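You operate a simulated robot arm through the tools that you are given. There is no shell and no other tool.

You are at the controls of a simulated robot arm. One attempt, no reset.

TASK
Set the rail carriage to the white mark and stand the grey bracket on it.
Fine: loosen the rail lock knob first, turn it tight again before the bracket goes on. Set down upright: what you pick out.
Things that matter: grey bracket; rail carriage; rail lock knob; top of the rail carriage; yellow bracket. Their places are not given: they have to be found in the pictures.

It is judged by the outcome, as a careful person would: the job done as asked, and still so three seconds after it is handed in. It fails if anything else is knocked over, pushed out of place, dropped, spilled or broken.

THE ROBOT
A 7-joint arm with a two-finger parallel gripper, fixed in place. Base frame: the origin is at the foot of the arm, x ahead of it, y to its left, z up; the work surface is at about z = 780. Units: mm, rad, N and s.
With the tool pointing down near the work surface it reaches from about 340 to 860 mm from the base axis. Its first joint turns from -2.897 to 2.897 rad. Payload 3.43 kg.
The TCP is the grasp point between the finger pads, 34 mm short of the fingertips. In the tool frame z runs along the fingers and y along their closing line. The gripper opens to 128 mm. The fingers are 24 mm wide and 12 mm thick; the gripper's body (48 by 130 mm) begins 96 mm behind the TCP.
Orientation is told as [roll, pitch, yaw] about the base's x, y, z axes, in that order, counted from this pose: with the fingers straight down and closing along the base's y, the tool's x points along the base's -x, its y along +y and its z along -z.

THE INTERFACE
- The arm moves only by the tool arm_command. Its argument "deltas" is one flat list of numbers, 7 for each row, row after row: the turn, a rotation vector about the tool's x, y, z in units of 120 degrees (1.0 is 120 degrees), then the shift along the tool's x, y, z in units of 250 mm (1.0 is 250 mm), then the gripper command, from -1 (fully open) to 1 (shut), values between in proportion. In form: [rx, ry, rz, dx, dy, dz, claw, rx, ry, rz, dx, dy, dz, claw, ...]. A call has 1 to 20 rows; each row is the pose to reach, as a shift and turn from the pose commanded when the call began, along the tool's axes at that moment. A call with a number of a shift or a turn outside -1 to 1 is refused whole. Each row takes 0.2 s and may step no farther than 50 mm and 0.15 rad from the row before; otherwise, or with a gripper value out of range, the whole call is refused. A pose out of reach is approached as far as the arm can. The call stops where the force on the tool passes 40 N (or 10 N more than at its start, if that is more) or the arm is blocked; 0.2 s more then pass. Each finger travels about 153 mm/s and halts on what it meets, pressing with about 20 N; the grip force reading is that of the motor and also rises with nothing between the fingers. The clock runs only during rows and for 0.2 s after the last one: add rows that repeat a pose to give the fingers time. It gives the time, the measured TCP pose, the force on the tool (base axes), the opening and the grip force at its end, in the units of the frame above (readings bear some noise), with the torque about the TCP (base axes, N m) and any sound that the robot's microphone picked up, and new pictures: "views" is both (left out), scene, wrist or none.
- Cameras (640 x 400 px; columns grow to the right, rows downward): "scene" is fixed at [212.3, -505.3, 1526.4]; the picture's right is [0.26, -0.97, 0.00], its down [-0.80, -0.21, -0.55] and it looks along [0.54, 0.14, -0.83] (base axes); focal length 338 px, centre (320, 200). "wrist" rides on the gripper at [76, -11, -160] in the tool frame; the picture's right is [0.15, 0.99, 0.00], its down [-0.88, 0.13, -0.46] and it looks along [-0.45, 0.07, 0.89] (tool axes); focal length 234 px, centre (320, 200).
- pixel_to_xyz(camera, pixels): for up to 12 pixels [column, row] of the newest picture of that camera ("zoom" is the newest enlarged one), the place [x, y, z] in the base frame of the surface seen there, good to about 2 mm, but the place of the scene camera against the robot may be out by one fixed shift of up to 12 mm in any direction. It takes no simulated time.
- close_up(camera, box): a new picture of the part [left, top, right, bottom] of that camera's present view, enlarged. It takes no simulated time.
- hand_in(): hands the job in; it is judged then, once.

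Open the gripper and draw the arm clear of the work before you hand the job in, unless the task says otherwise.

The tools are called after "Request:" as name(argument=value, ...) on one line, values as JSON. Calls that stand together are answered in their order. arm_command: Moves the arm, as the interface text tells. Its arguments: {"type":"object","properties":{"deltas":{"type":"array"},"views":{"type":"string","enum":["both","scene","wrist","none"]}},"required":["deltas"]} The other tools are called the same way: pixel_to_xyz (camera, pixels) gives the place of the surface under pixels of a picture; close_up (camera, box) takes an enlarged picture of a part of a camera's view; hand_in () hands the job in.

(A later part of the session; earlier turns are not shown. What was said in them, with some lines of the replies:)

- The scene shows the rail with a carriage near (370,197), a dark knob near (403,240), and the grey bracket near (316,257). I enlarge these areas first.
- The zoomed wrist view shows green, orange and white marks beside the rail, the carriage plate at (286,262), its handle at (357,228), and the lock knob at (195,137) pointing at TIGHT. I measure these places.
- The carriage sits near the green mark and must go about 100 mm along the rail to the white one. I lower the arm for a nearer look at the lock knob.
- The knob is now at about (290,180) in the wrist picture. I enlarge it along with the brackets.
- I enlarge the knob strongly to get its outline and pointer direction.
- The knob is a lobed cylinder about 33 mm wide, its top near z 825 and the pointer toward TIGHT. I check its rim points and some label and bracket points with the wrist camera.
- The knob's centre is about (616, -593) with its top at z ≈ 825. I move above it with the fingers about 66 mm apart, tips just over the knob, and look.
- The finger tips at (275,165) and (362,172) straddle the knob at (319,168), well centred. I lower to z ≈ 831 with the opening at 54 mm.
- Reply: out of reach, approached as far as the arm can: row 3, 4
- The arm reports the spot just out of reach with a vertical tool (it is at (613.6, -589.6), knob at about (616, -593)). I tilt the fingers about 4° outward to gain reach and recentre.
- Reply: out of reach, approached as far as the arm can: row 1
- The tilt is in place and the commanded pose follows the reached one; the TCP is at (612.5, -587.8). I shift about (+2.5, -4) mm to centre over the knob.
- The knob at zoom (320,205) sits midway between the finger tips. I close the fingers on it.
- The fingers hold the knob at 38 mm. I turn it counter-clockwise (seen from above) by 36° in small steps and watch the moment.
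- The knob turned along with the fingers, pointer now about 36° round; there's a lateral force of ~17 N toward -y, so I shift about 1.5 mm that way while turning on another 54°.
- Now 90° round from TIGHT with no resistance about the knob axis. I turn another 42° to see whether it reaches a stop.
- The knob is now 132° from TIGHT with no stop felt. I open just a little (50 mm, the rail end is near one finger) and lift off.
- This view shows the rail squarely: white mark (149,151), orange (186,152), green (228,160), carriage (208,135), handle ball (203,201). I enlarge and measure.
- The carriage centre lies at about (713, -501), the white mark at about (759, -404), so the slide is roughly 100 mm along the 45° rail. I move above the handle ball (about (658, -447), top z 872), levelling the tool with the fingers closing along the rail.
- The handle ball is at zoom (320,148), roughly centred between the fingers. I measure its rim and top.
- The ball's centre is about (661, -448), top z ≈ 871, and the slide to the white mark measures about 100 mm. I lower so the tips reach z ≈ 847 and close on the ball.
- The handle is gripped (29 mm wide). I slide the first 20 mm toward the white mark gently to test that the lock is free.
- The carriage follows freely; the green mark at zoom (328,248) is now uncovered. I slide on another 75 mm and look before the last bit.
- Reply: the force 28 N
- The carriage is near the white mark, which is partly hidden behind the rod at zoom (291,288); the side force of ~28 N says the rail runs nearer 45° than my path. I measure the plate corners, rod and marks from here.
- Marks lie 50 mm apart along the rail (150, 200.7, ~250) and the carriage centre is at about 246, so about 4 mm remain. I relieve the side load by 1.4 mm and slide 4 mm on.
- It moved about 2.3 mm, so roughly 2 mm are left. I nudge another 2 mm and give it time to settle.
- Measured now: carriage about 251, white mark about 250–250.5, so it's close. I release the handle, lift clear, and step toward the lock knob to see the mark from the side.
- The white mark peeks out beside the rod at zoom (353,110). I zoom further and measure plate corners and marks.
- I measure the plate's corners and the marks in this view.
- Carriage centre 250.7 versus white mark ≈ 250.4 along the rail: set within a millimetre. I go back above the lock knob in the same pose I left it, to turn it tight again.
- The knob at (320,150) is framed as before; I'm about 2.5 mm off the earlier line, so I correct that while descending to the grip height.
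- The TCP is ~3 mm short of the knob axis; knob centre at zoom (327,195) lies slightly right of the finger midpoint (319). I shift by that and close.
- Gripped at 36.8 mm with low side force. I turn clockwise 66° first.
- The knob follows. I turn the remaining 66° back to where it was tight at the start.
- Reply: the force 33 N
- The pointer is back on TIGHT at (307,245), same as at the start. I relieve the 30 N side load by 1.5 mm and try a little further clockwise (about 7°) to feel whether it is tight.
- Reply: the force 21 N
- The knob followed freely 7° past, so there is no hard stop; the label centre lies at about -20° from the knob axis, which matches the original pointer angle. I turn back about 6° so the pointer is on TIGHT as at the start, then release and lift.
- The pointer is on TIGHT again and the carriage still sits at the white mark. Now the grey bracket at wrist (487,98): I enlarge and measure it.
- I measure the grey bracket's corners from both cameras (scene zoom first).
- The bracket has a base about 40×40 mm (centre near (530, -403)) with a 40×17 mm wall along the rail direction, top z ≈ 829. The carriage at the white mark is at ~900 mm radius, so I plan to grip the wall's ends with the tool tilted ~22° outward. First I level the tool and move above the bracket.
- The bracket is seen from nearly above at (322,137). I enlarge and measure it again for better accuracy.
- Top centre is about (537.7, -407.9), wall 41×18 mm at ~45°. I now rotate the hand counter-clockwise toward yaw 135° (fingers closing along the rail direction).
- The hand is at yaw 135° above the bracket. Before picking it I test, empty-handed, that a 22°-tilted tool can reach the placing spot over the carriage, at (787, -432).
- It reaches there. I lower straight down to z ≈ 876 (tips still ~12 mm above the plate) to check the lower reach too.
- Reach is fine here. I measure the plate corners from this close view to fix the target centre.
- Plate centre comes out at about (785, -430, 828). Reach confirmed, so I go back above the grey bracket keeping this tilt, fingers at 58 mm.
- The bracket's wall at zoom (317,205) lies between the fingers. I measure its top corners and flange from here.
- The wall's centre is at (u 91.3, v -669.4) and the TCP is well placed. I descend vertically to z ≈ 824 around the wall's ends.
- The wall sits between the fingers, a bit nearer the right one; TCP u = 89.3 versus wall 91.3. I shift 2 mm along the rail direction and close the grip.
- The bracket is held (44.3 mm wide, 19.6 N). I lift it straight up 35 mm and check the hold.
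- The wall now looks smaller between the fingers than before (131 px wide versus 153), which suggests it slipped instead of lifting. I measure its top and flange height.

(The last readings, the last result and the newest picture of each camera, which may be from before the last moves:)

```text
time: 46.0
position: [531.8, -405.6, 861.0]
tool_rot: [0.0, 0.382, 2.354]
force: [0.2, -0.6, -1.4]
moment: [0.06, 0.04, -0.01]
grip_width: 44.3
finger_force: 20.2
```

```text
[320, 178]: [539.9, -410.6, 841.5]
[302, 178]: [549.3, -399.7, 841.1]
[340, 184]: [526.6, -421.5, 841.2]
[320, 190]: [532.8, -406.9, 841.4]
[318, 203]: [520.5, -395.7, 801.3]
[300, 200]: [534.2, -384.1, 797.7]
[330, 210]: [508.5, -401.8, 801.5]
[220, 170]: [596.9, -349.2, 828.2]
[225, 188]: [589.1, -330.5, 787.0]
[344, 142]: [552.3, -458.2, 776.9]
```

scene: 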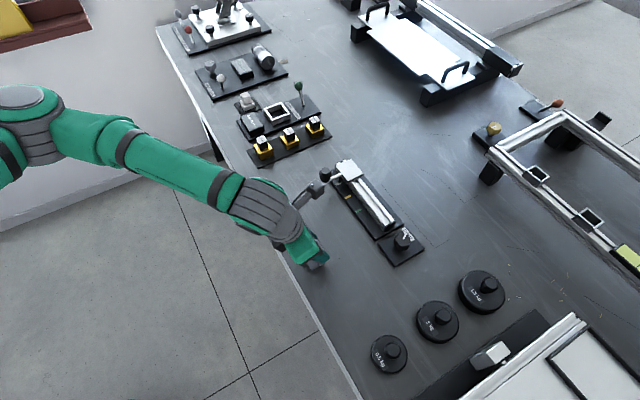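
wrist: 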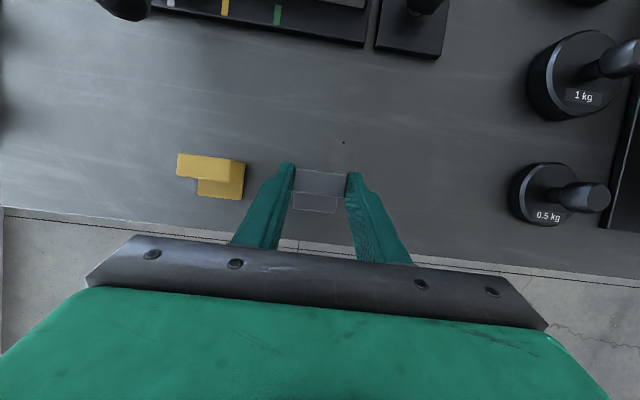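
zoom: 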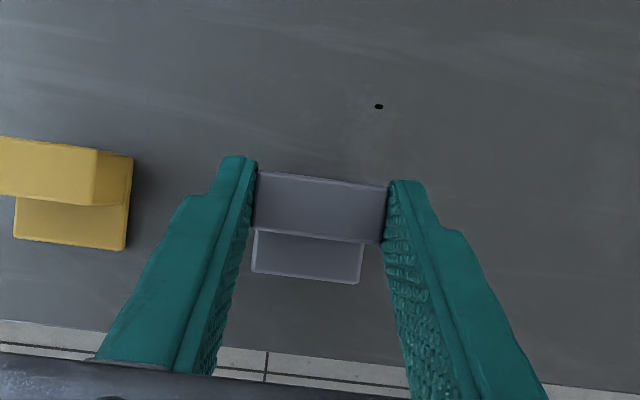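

The wall top is at z ≈ 841, so it rose only 12 mm while the hand rose 36: the grip slips. I lower it gently back to the table now, before anything drops.

Request:
arm_command(deltas=[0, 0, 0, -0.006, 0, 0.015, 1, 0, 0, 0, -0.012, 0, 0.03, 1, 0, 0, 0, -0.018, 0, 0.045, 1], views="wrist")

Request:
pixel_to_xyz(camera="wrist", pixels=[[320, 178], [304, 178], [340, 184], [320, 190], [318, 203], [304, 202], [330, 210]])

```text
time: 46.8
position: [533.1, -403.2, 847.0]
tool_rot: [0.001, 0.382, 2.354]
force: [-0.3, -0.5, -0.8]
moment: [0.01, 0.03, 0.02]
grip_width: 44.1
finger_force: 19.9
```

wrist: 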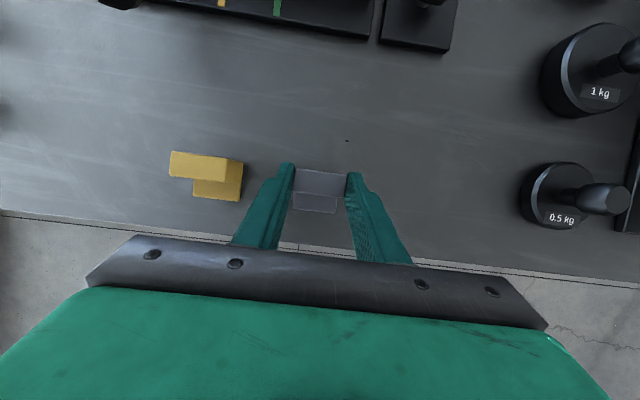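

```text
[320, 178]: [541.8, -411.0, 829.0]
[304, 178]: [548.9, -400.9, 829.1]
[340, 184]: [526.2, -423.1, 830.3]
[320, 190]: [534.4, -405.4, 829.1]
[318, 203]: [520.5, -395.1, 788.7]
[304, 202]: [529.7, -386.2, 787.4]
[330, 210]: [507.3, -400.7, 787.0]
```

The bracket is safely back on the table (top 829.1), with the hand slid up it. I open, go down to z ≈ 823 again, and close longer for a firmer, deeper grip.

Request:
arm_command(deltas=[0, 0, 0, 0, 0, 0, 0.15, 0, 0, 0, 0, 0, 0, 0.15, 0, 0, 0, -0.0179, 0, 0.0445, 0.15, 0, 0, 0, -0.0357, 0, 0.0891, 0.15, 0, 0, 0, -0.0357, 0, 0.0891, 0.15, 0, 0, 0, -0.0357, 0, 0.0891, 1, 0, 0, 0, -0.0357, 0, 0.0891, 1, 0, 0, 0, -0.0357, 0, 0.0891, 1, 0, 0, 0, -0.0357, 0, 0.0891, 1, 0, 0, 0, -0.0357, 0, 0.0891, 1], views="wrist")

Request:
close_up(camera="wrist", box=[270, 140, 370, 225])

```text
time: 49.0
position: [533.0, -403.9, 823.6]
tool_rot: [0.0, 0.382, 2.355]
force: [0.2, -0.4, 0.4]
moment: [0.01, 0.02, -0.03]
grip_width: 44.6
finger_force: 20.1
```

wrist: 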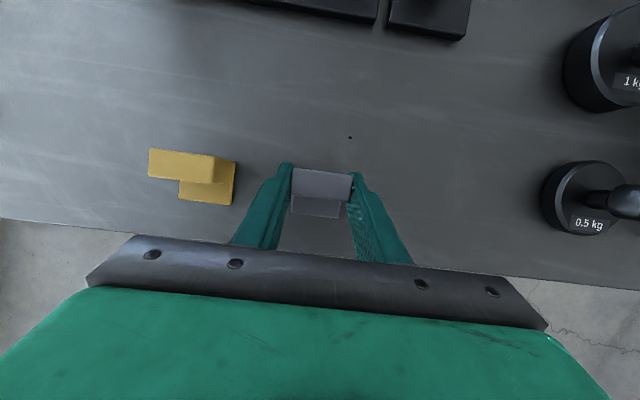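

```text
4.71 times, centred on (320, 182) of wrist
```

zoom: 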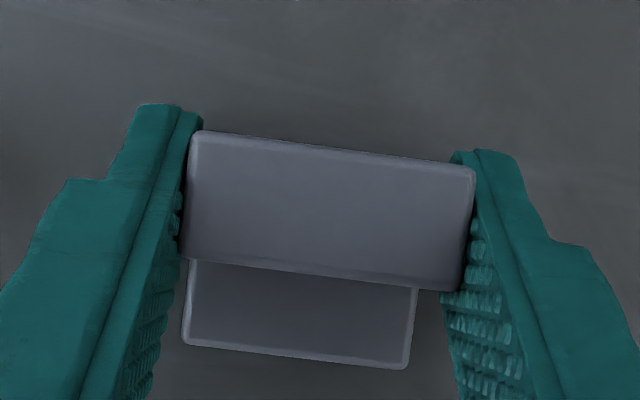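

Wall ends are between both pads with 20 N. I lift only 10 mm, slowly, and check whether the bracket comes along.

Request:
arm_command(deltas=[0, 0, 0, 0.0037, 0, -0.0093, 1, 0, 0, 0, 0.0075, 0, -0.0186, 1, 0, 0, 0, 0.0112, 0, -0.0279, 1, 0, 0, 0, 0.0149, 0, -0.0371, 1, 0, 0, 0, 0.0149, 0, -0.0371, 1], views="wrist")

Request:
pixel_to_xyz(camera="wrist", pixels=[[320, 178], [302, 176], [342, 184], [320, 190], [318, 205], [302, 204], [330, 210]])

```text
time: 50.2
position: [532.7, -405.9, 832.5]
tool_rot: [0.001, 0.382, 2.353]
force: [-0.5, 0.7, -1.7]
moment: [0.0, 0.0, 0.0]
grip_width: 44.5
finger_force: 20.0
```

wrist: 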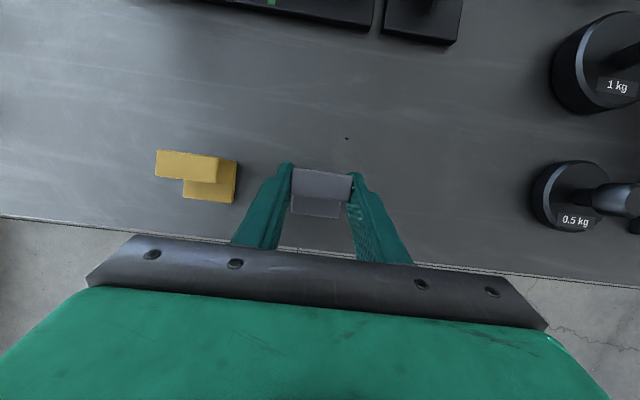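

```text
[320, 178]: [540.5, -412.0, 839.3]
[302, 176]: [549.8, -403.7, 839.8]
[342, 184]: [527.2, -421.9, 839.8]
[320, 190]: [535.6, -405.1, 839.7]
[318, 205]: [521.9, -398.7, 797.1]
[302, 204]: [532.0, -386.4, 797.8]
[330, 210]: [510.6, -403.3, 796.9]
```

The bracket rose with the hand this time (top 839.6). I lift another 15 mm slowly and check for creep.

Request:
arm_command(deltas=[0, 0, 0, 0.0037, 0, -0.0093, 1, 0, 0, 0, 0.0075, 0, -0.0186, 1, 0, 0, 0, 0.0112, 0, -0.0279, 1, 0, 0, 0, 0.0149, 0, -0.0371, 1, 0, 0, 0, 0.0186, 0, -0.0464, 1, 0, 0, 0, 0.0223, 0, -0.0557, 1, 0, 0, 0, 0.0223, 0, -0.0557, 1], views="wrist")

Request:
pixel_to_xyz(camera="wrist", pixels=[[320, 178], [302, 176], [342, 184], [320, 190], [318, 205], [302, 204], [330, 210]])

```text
time: 51.8
position: [533.4, -405.3, 848.4]
tool_rot: [0.0, 0.383, 2.353]
force: [-0.4, 0.6, -1.3]
moment: [0.01, 0.0, 0.03]
grip_width: 44.5
finger_force: 20.6
```

wrist: 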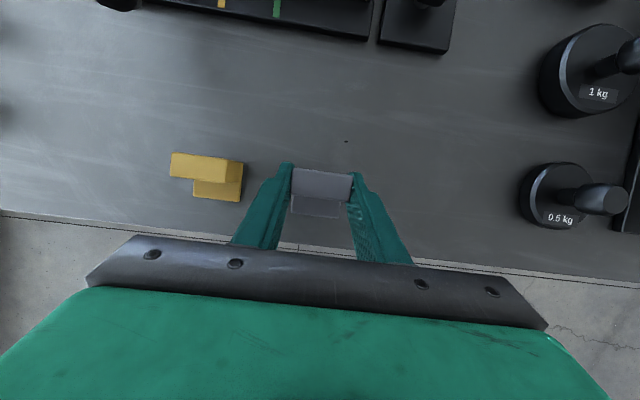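

```text
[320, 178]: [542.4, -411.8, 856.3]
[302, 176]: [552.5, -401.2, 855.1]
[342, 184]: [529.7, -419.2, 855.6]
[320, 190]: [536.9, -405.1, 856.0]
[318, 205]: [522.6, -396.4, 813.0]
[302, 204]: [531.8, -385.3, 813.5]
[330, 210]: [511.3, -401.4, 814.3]
```

It holds now (top 855.7 with the TCP at 848.4). I measure the bracket's corners in hand to know its place relative to the TCP.

Request:
close_up(camera="wrist", box=[270, 140, 370, 225])

```text
4.71 times, centred on (320, 182) of wrist
```

zoom: 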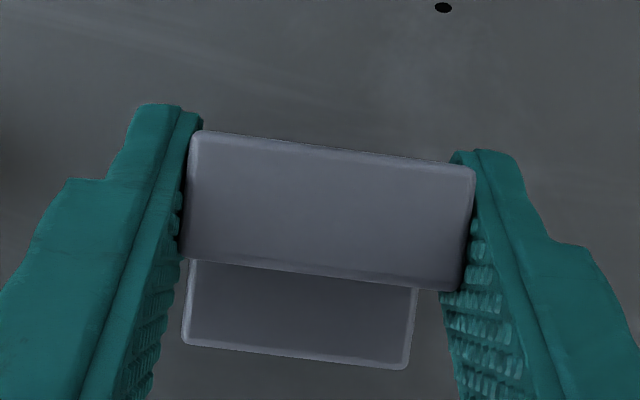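

Request:
pixel_to_xyz(camera="zoom", pixels=[[198, 135], [470, 170], [460, 286], [188, 255], [330, 212], [188, 340], [405, 364], [200, 265], [405, 288], [333, 152], [322, 272], [300, 355]])

```text
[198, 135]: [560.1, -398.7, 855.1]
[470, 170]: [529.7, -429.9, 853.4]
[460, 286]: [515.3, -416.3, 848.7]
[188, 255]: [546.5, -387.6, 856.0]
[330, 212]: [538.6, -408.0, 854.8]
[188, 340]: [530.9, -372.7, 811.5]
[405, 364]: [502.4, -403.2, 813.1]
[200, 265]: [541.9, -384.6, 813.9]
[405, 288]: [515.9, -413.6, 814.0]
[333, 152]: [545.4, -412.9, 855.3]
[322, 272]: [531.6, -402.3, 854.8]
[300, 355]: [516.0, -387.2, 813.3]
```

The base centre is about (+0.4, +3.6) mm from the TCP in rail axes, so the TCP must go to about (787, -433). I lift slowly to z ≈ 928 to clear the handle ball.

Request:
arm_command(deltas=[0, 0, 0, 0.006, 0, -0.0149, 1, 0, 0, 0, 0.0119, 0, -0.0297, 1, 0, 0, 0, 0.0179, 0, -0.0446, 1, 0, 0, 0, 0.0238, 0, -0.0594, 1, 0, 0, 0, 0.0298, 0, -0.0743, 1, 0, 0, 0, 0.0357, 0, -0.0891, 1, 0, 0, 0, 0.0417, 0, -0.104, 1, 0, 0, 0, 0.0476, 0, -0.1188, 1, 0, 0, 0, 0.0536, 0, -0.1337, 1, 0, 0, 0, 0.0595, 0, -0.1485, 1, 0, 0, 0, 0.0655, 0, -0.1634, 1, 0, 0, 0, 0.0714, 0, -0.1782, 1, 0, 0, 0, 0.0774, 0, -0.1931, 1, 0, 0, 0, 0.0833, 0, -0.2079, 1, 0, 0, 0, 0.0893, 0, -0.2228, 1, 0, 0, 0, 0.0952, 0, -0.2376, 1, 0, 0, 0, 0.1012, 0, -0.2525, 1, 0, 0, 0, 0.1071, 0, -0.2673, 1, 0, 0, 0, 0.1131, 0, -0.2822, 1, 0, 0, 0, 0.119, 0, -0.297, 1], views="wrist")

Request:
pixel_to_xyz(camera="wrist", pixels=[[320, 178], [302, 176], [342, 184], [320, 190], [318, 205], [302, 204], [330, 210]])

```text
time: 56.0
position: [533.6, -403.4, 928.8]
tool_rot: [0.0, 0.382, 2.356]
force: [0.4, -0.5, -1.6]
moment: [0.01, 0.06, 0.02]
grip_width: 44.6
finger_force: 20.1
```

wrist: 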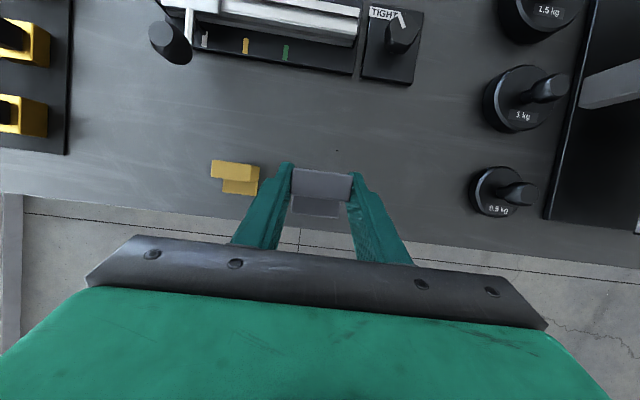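

```text
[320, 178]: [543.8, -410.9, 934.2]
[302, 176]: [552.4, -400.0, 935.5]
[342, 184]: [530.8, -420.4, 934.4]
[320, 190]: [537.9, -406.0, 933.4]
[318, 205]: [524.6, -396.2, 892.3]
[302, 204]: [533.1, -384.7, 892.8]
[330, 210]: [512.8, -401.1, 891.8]
```

The bracket stays firm (top 934 at TCP 929). I carry it across slowly, with eased ends, to above the carriage.

Request:
arm_command(deltas=[0, 0, 0, 0.0112, -0.0095, 0.0042, 1, 0, 0, 0, 0.0337, -0.0285, 0.0127, 1, 0, 0, 0, 0.0674, -0.0571, 0.0255, 1, 0, 0, 0, 0.1123, -0.0952, 0.0424, 1, 0, 0, 0, 0.1572, -0.1332, 0.0594, 1, 0, 0, 0, 0.2021, -0.1713, 0.0764, 1, 0, 0, 0, 0.2471, -0.2094, 0.0933, 1, 0, 0, 0, 0.292, -0.2474, 0.1103, 1, 0, 0, 0, 0.3369, -0.2855, 0.1273, 1, 0, 0, 0, 0.3818, -0.3235, 0.1442, 1, 0, 0, 0, 0.4268, -0.3616, 0.1612, 1, 0, 0, 0, 0.4717, -0.3997, 0.1782, 1, 0, 0, 0, 0.5166, -0.4377, 0.1951, 1, 0, 0, 0, 0.5615, -0.4758, 0.2121, 1, 0, 0, 0, 0.6064, -0.5139, 0.2291, 1, 0, 0, 0, 0.6514, -0.5519, 0.246, 1, 0, 0, 0, 0.6888, -0.5836, 0.2602, 1, 0, 0, 0, 0.7188, -0.609, 0.2715, 1, 0, 0, 0, 0.7375, -0.6249, 0.2786, 1, 0, 0, 0, 0.7487, -0.6344, 0.2828, 1], views="both")

Request:
close_up(camera="wrist", box=[230, 110, 410, 250])

```text
time: 60.2
position: [786.2, -436.2, 933.4]
tool_rot: [0.0, 0.382, 2.353]
force: [0.3, 0.1, 0.6]
moment: [0.02, -0.05, -0.03]
grip_width: 44.8
finger_force: 20.0
```

scene: 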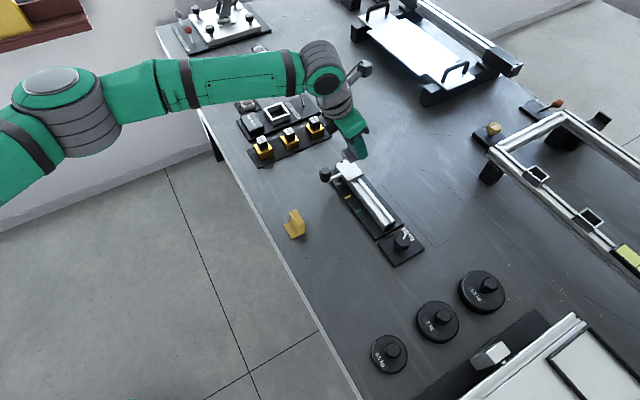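
wrist: 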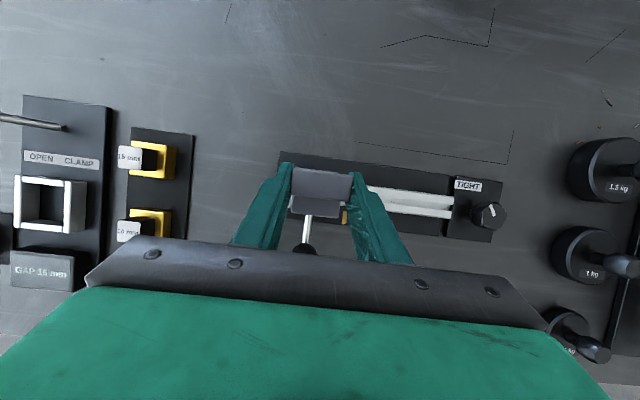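

```text
2.86 times, centred on (320, 180) of wrist
```

zoom: 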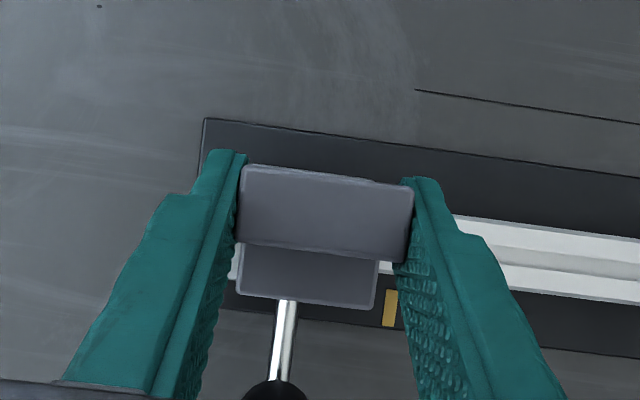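

The bracket hangs over the carriage; the TCP reads about 3 mm short along the rail. I lower slowly to z ≈ 885 while correcting that.

Request:
arm_command(deltas=[0, 0, 0, -0.0077, -0.0012, 0.0176, 1, 0, 0, 0, -0.0154, -0.0024, 0.0352, 1, 0, 0, 0, -0.0231, -0.0036, 0.0528, 1, 0, 0, 0, -0.0308, -0.0048, 0.0704, 1, 0, 0, 0, -0.0385, -0.006, 0.088, 1, 0, 0, 0, -0.0462, -0.0072, 0.1056, 1, 0, 0, 0, -0.0539, -0.0084, 0.1232, 1, 0, 0, 0, -0.0616, -0.0096, 0.1408, 1, 0, 0, 0, -0.0693, -0.0108, 0.1584, 1, 0, 0, 0, -0.077, -0.012, 0.176, 1, 0, 0, 0, -0.077, -0.012, 0.176, 1], views="both")

Request:
close_up(camera="wrist", box=[230, 110, 410, 250])

Request:
close_up(camera="scene", box=[300, 110, 400, 210])

```text
time: 62.6
position: [787.9, -430.9, 884.2]
tool_rot: [0.001, 0.382, 2.355]
force: [-0.4, -0.2, -1.5]
moment: [-0.02, 0.02, -0.02]
grip_width: 44.6
finger_force: 20.3
```

scene: 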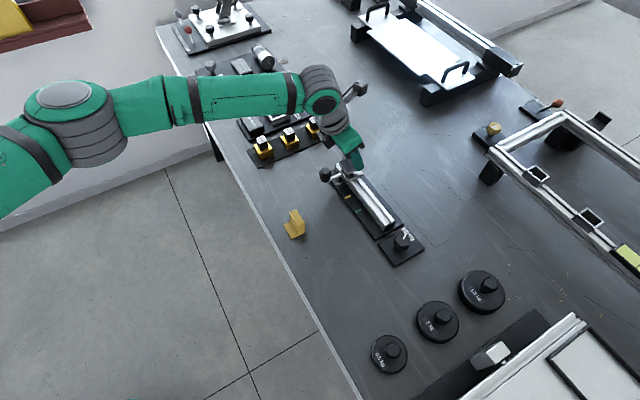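
wrist: 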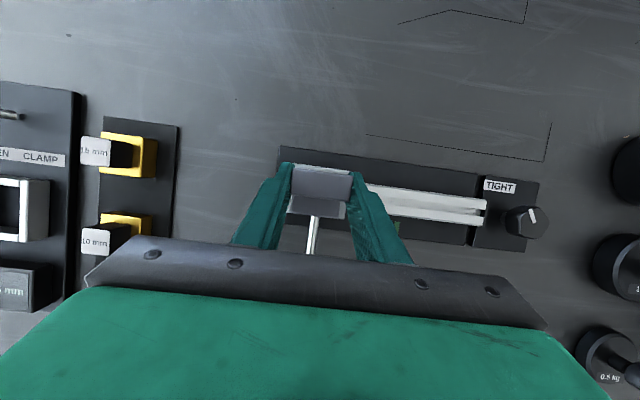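

```text
2.86 times, centred on (320, 180) of wrist
```

zoom: 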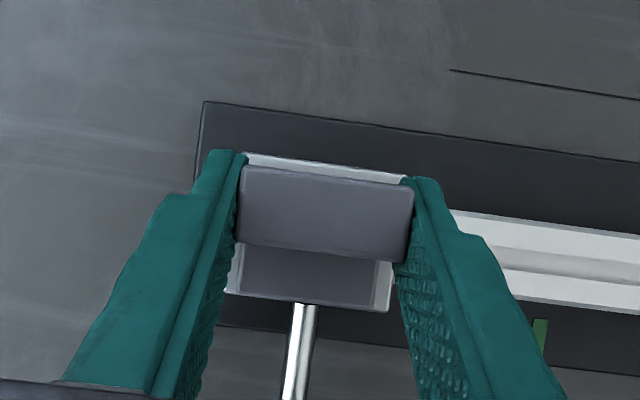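

```text
4.00 times, centred on (350, 160) of scene
```

zoom: 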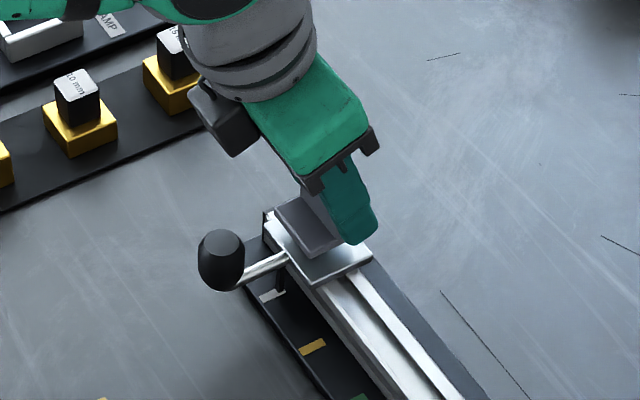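

The bracket's flange and the plate edges are both visible. I measure them from the wrist view to check the alignment before setting down.

Request:
close_up(camera="wrist", box=[270, 145, 370, 230])

```text
4.71 times, centred on (320, 188) of wrist
```

zoom: 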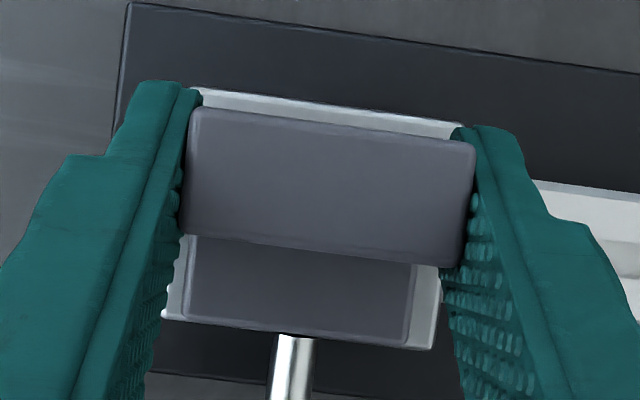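

Request:
pixel_to_xyz(camera="zoom", pixels=[[196, 112], [470, 147], [460, 262], [186, 232], [188, 315], [403, 341], [165, 314], [430, 345], [206, 93], [450, 126], [300, 285], [330, 190]])

```text
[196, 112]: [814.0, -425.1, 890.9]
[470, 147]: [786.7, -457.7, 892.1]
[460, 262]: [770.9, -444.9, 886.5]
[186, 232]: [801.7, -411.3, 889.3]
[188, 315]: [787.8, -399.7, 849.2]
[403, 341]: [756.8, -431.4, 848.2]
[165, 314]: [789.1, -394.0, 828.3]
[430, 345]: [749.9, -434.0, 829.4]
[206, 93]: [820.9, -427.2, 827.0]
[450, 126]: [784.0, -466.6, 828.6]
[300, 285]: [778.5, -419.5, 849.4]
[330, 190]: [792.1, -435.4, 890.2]
```

Base (v -880…-840) is centred on the plate (v -883…-837); along the rail it's 1.3 mm off. I correct that and lower 9 mm, leaving about 2–3 mm.

Request:
arm_command(deltas=[0, 0, 0, -0.0034, 0.002, 0.0084, 1, 0, 0, 0, -0.0067, 0.004, 0.0167, 1, 0, 0, 0, -0.0101, 0.005, 0.0251, 1, 0, 0, 0, -0.0134, 0.005, 0.0334, 1, 0, 0, 0, -0.0134, 0.005, 0.0334, 1], views="wrist")

Request:
close_up(camera="wrist", box=[270, 145, 370, 230])

```text
time: 63.8
position: [786.9, -431.6, 875.5]
tool_rot: [0.002, 0.381, 2.354]
force: [0.7, -0.1, 0.5]
moment: [-0.05, 0.01, -0.05]
grip_width: 44.5
finger_force: 20.0
```

wrist: 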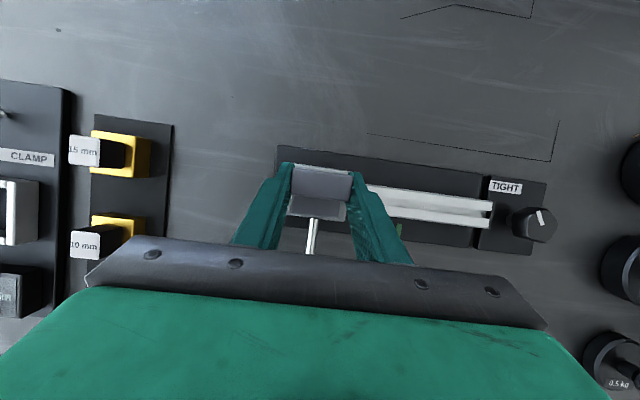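

```text
4.71 times, centred on (320, 188) of wrist
```

zoom: 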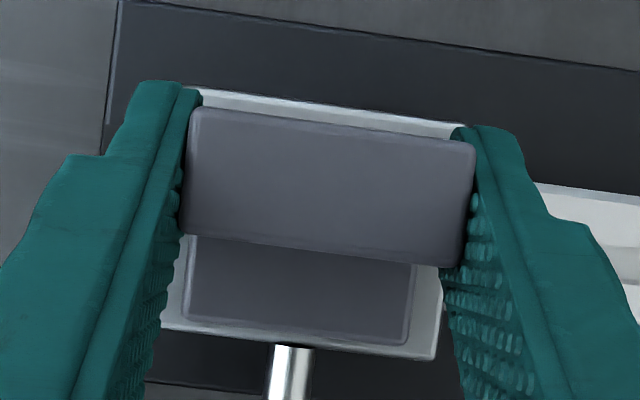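

I check heights of flange and plate here to know the remaining gap.

Request:
pixel_to_xyz(camera="zoom", pixels=[[196, 112], [470, 147], [460, 262], [186, 232], [188, 315], [403, 341], [165, 325], [430, 355], [300, 285], [330, 190], [250, 280], [170, 300]])

```text
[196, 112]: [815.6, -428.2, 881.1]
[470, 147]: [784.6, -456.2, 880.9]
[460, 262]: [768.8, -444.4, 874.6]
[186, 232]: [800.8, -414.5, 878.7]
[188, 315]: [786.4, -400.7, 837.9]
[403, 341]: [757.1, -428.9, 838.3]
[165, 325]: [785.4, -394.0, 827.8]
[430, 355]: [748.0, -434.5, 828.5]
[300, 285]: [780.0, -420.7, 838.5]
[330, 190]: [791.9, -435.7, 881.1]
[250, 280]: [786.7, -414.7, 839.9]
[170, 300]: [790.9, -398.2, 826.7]
```

About 2–2.5 mm gap remains (flange top 838.5, plate 828). I lower 2 mm more and read the force.

Request:
arm_command(deltas=[0, 0, 0, -0.0015, 0, 0.0037, 1, 0, 0, 0, -0.003, 0, 0.0074, 1, 0, 0, 0, -0.003, 0, 0.0074, 1], views="none")

Request:
arm_command(deltas=[0, 0, 0, -0.0008, 0, 0.0019, 1, 0, 0, 0, -0.0015, 0, 0.0037, 1, 0, 0, 0, -0.0015, 0, 0.0037, 1], views="wrist")

```text
time: 64.6
position: [786.6, -432.3, 874.8]
tool_rot: [-0.001, 0.381, 2.354]
force: [0.8, -0.4, -0.6]
moment: [0.01, 0.0, 0.02]
grip_width: 44.8
finger_force: 20.5
```

```text
time: 65.4
position: [787.5, -432.0, 872.5]
tool_rot: [0.0, 0.382, 2.354]
force: [-0.1, -0.6, -1.4]
moment: [-0.03, -0.01, 0.0]
grip_width: 44.8
finger_force: 20.3
```

wrist: 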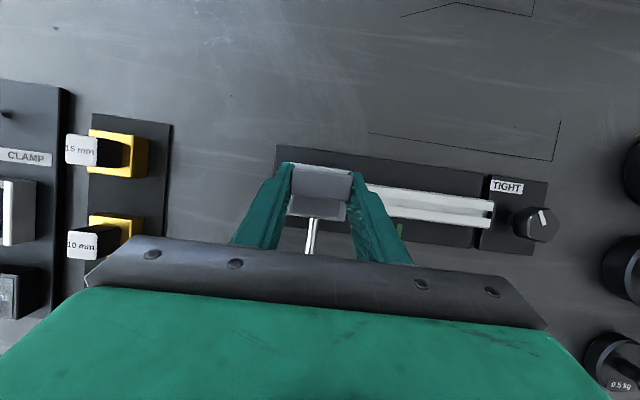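

The force still shows only the bracket's weight, so no contact yet at z 872.5. I go on 1 mm at a time.

Request:
arm_command(deltas=[0, 0, 0, -0.0015, 0, 0.0037, 1, 0, 0, 0, -0.0015, 0, 0.0037, 1], views="none")

Request:
arm_command(deltas=[0, 0, 0, -0.0015, 0, 0.0037, 1, 0, 0, 0, -0.0015, 0, 0.0037, 1], views="wrist")

Request:
pixel_to_xyz(camera="wrist", pixels=[[320, 178], [302, 176], [342, 184], [320, 188], [318, 208], [302, 206], [330, 212], [287, 215], [343, 222]])

```text
time: 66.0
position: [787.3, -430.9, 873.0]
tool_rot: [0.001, 0.383, 2.353]
force: [0.0, -0.7, -0.6]
moment: [0.0, -0.06, -0.01]
grip_width: 44.4
finger_force: 20.0
```

```text
time: 66.6
position: [787.6, -431.0, 871.9]
tool_rot: [-0.001, 0.385, 2.355]
force: [-1.4, -0.1, 9.9]
moment: [0.14, 0.09, -0.02]
grip_width: 45.0
finger_force: 19.7
```

wrist: 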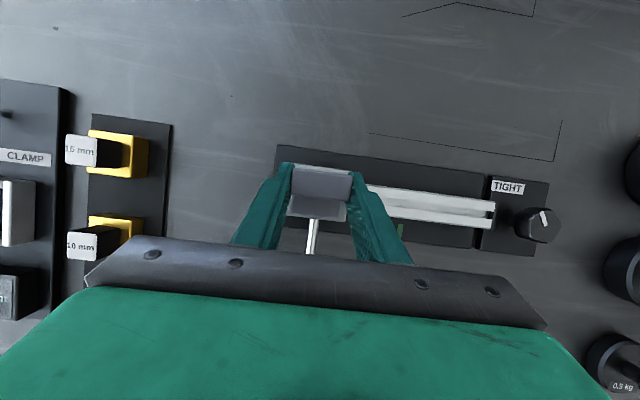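

```text
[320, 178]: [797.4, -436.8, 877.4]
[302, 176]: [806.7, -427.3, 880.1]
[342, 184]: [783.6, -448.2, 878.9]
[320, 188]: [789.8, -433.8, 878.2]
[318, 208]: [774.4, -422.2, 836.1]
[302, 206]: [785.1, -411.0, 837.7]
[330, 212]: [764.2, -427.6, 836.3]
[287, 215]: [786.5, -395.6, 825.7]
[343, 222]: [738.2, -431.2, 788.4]
```

Contact: the force rose to +9.9 N and the wall top is level at ~878.5. I open the fingers in two stages and then look.

Request:
arm_command(deltas=[0, 0, 0, 0, 0, 0, 0.25, 0, 0, 0, 0, 0, 0, 0.2, 0, 0, 0, 0, 0, 0, 0.1, 0, 0, 0, 0, 0, 0, 0.1], views="both")

Request:
close_up(camera="wrist", box=[270, 145, 370, 230])

```text
time: 67.6
position: [786.8, -430.7, 870.5]
tool_rot: [0.0, 0.382, 2.354]
force: [0.6, 0.3, 0.2]
moment: [0.03, 0.02, 0.01]
grip_width: 57.3
finger_force: 0.0
```

scene: 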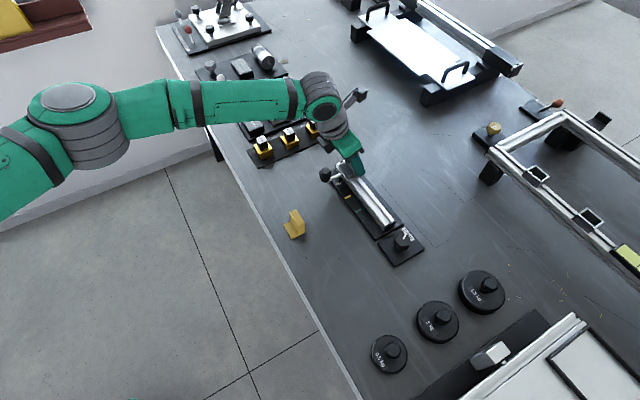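
wrist: 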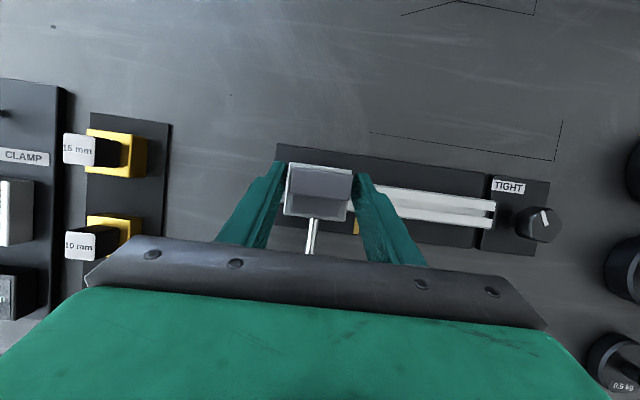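

```text
4.71 times, centred on (320, 188) of wrist
```

zoom: 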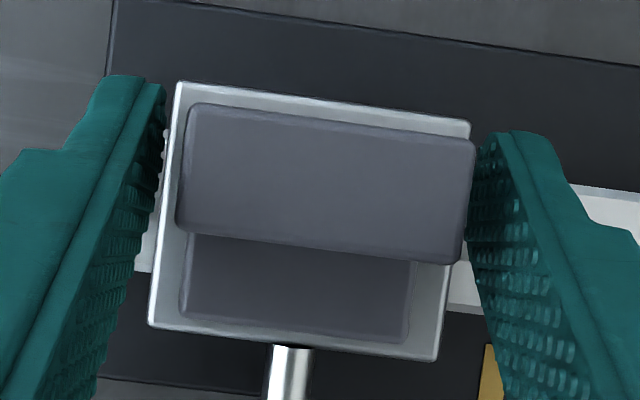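

The bracket stands on the plate, released. I open a little wider for clearance and lift straight up.

Request:
arm_command(deltas=[0, 0, 0, 0, 0, 0, -0.1, 0, 0, 0, 0, 0, 0, -0.1, 0, 0, 0, 0.013, 0, -0.0325, -0.1, 0, 0, 0, 0.0372, 0, -0.0928, -0.1, 0, 0, 0, 0.0744, 0, -0.1856, -0.1, 0, 0, 0, 0.1116, 0, -0.2784, -0.1, 0, 0, 0, 0.1116, 0, -0.2784, -0.1], views="both")

Request:
close_up(camera="wrist", box=[240, 120, 400, 240])

Request:
close_up(camera="scene", box=[300, 130, 440, 270])

```text
time: 69.2
position: [787.2, -430.6, 944.6]
tool_rot: [0.002, 0.384, 2.356]
force: [-0.1, 0.0, 0.6]
moment: [0.01, -0.01, 0.01]
grip_width: 70.4
finger_force: 0.1
```

scene: 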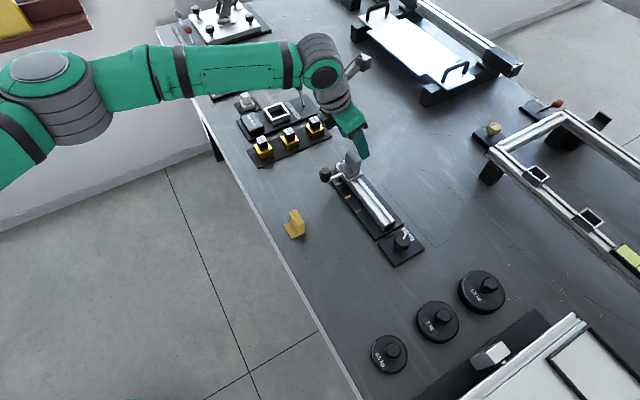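
wrist: 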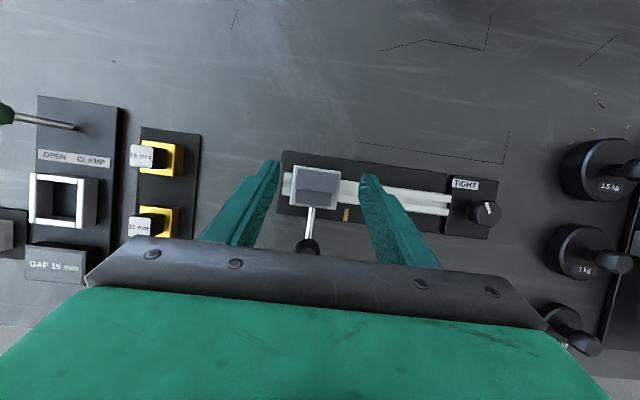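

```text
3.33 times, centred on (320, 180) of wrist
```

zoom: 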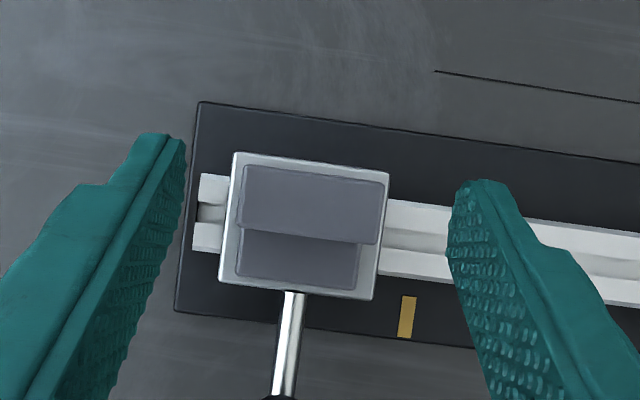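

```text
2.86 times, centred on (370, 200) of scene
```

zoom: 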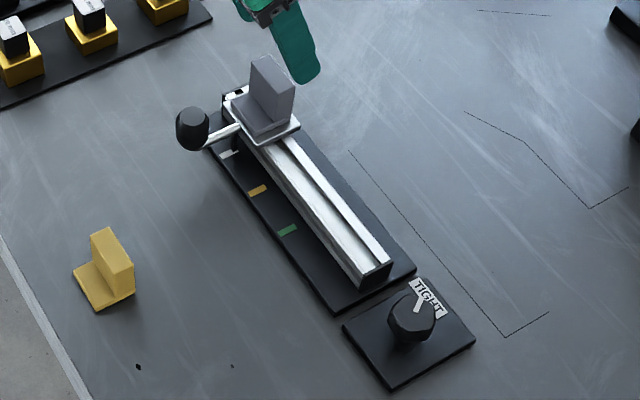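

The bracket stands upright and centred on the carriage, pointer on TIGHT. I draw the arm up and back clear of the work, levelling the tool.

Request:
arm_command(deltas=[0, 0, 0, 0.0446, 0, -0.1114, -0.1, 0, -0.03, 0, 0.0893, 0, -0.2227, -0.1, 0, -0.08, 0, 0.0226, 0, -0.3787, -0.1, 0, -0.13, 0, -0.0962, 0, -0.5125, -0.5, 0, -0.1833, 0, -0.2298, 0, -0.609, -1, 0, -0.1833, 0, -0.2298, 0, -0.609, -1], views="both")

Request:
close_up(camera="wrist", box=[220, 20, 420, 180])

Request:
close_up(camera="scene", box=[320, 140, 440, 270])

```text
time: 70.6
position: [709.1, -351.1, 1067.2]
tool_rot: [-0.001, -0.002, 2.355]
force: [0.5, 0.0, -0.2]
moment: [-0.02, 0.0, 0.04]
grip_width: 127.8
finger_force: 0.1
```

scene: 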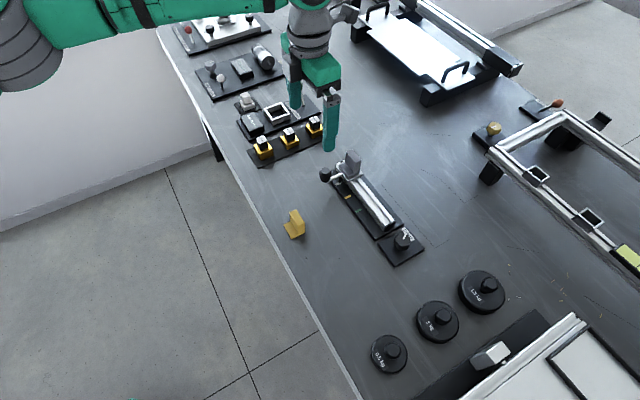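
wrist: 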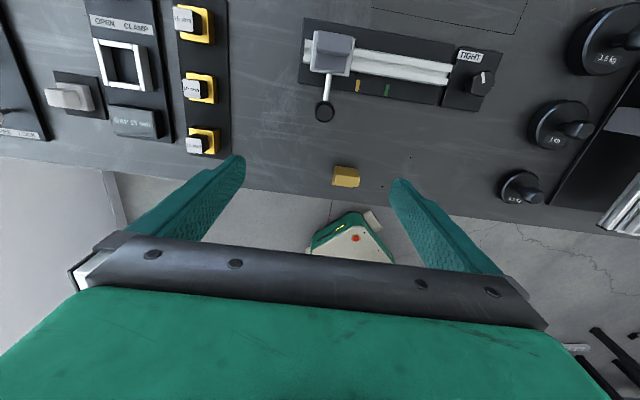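

```text
2.50 times, centred on (320, 100) of wrist
```

zoom: 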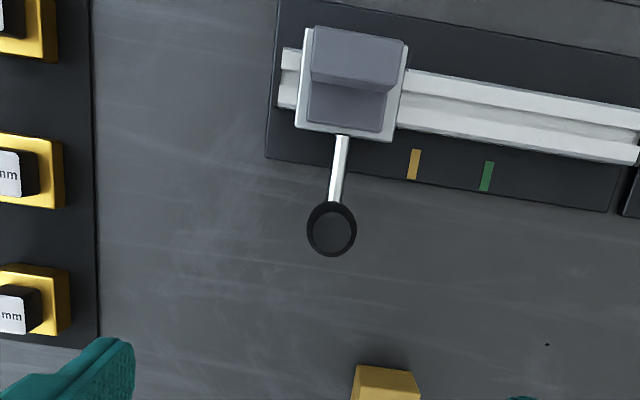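

```text
3.08 times, centred on (380, 205) of scene
```

zoom: 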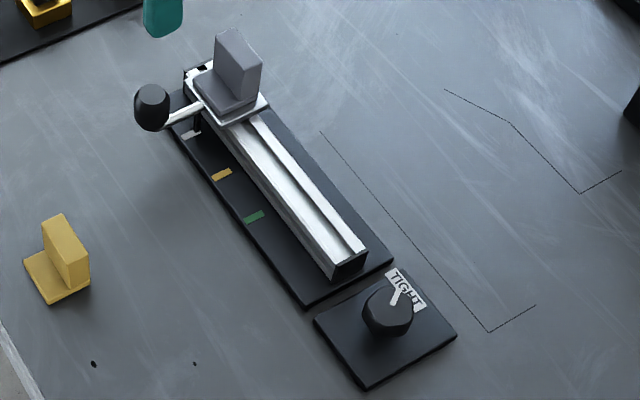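

From here I check the carriage against the marks once more using the scene zoom and the wrist view.

Request:
pixel_to_xyz(camera="zoom", pixels=[[191, 134], [221, 174], [254, 217], [267, 106], [229, 122], [188, 113], [175, 120], [240, 40], [245, 95], [215, 90], [400, 297], [390, 310]])

Request:
pixel_to_xyz(camera="wrist", pixels=[[318, 31], [353, 37], [347, 75.5], [313, 70.5], [328, 90], [326, 100], [357.5, 86], [386.5, 90], [333, 43], [327, 64], [340, 68]])

```text
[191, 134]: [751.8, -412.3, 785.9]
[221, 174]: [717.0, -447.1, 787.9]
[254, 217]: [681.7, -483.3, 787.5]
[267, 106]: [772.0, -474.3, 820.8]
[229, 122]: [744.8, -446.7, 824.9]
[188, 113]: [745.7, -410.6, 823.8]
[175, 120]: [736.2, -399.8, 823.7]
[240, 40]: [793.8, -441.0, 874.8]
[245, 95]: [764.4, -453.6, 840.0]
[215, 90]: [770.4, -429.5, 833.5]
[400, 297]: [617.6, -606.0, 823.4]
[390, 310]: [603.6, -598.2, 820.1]
```

```text
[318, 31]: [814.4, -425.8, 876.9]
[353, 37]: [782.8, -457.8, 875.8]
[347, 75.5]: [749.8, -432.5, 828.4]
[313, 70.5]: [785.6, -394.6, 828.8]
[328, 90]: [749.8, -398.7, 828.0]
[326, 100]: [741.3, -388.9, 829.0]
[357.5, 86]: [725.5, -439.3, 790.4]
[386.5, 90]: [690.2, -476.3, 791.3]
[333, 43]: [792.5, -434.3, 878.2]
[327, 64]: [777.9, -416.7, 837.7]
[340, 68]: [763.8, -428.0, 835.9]
```

Carriage centre and white mark agree within about 1 mm in both views. I compare the knob's pointer with the very first close-up using the same box.

Request:
close_up(camera="scene", box=[370, 210, 440, 280])

Request:
close_up(camera="scene", box=[315, 145, 385, 215])

```text
5.71 times, centred on (405, 245) of scene
```

zoom: 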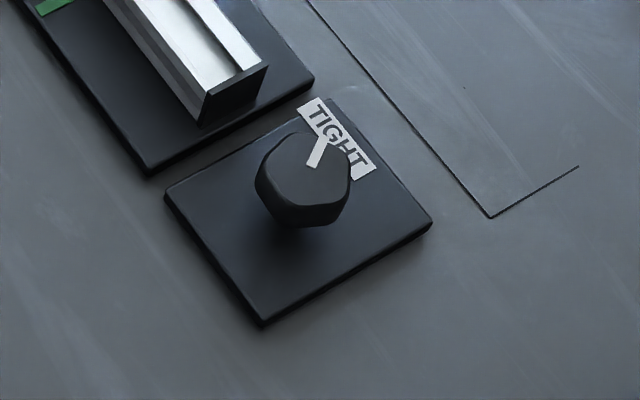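

```text
5.71 times, centred on (350, 180) of scene
```

zoom: 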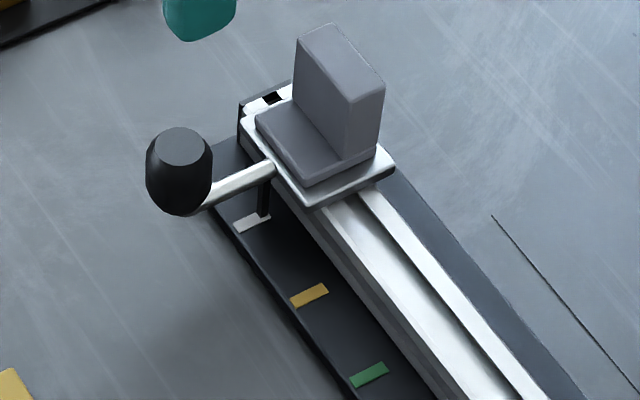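

The pointer matches the start exactly, and the carriage's small black index at (263,205) comes down on the white mark at (252,222). I measure that index against the mark.

Request:
pixel_to_xyz(camera="zoom", pixels=[[263, 205], [263, 212], [264, 195], [240, 226], [251, 221], [258, 218], [269, 213], [309, 295], [369, 375], [259, 205], [268, 205]])

```text
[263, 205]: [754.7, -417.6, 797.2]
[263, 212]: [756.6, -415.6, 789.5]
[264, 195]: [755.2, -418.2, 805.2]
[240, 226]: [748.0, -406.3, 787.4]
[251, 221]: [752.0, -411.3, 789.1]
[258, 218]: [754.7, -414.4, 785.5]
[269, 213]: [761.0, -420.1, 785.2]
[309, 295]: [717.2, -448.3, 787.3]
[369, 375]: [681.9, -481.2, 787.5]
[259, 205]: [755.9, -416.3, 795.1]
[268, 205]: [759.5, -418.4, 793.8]
```

The index and the white mark agree within about 1 mm, the knob is tight, the bracket stands upright, and the open gripper is well clear at z ≈ 1067. I hand the job in.

Request:
hand_in()

```text
The job is handed in.
```

The job is handed in: the rail carriage is at the white mark, the lock knob is tight again, and the grey bracket stands upright on the carriage.

- **Carriage:** I turned the knob 132° counter-clockwise to loosen it, then slid the carriage about 100 mm by its handle. The last measurements put its index within about 1 mm of the white mark.
- **Lock knob:** I turned it back before the bracket went on, and the pointer is on TIGHT exactly as in the first picture. The knob has no hard stop, and I briefly went about 7° past and came back. I did not test the lock by pushing the carriage.
- **Grey bracket:** On the first lift it slipped in the fingers and rose only about 12 mm, so I set it back on the table and gripped it again. The second lift held, and I set it down level and centred on the carriage top.
- **Everything else:** The yellow bracket and the other items were not touched. The gripper is open and well clear of the work.
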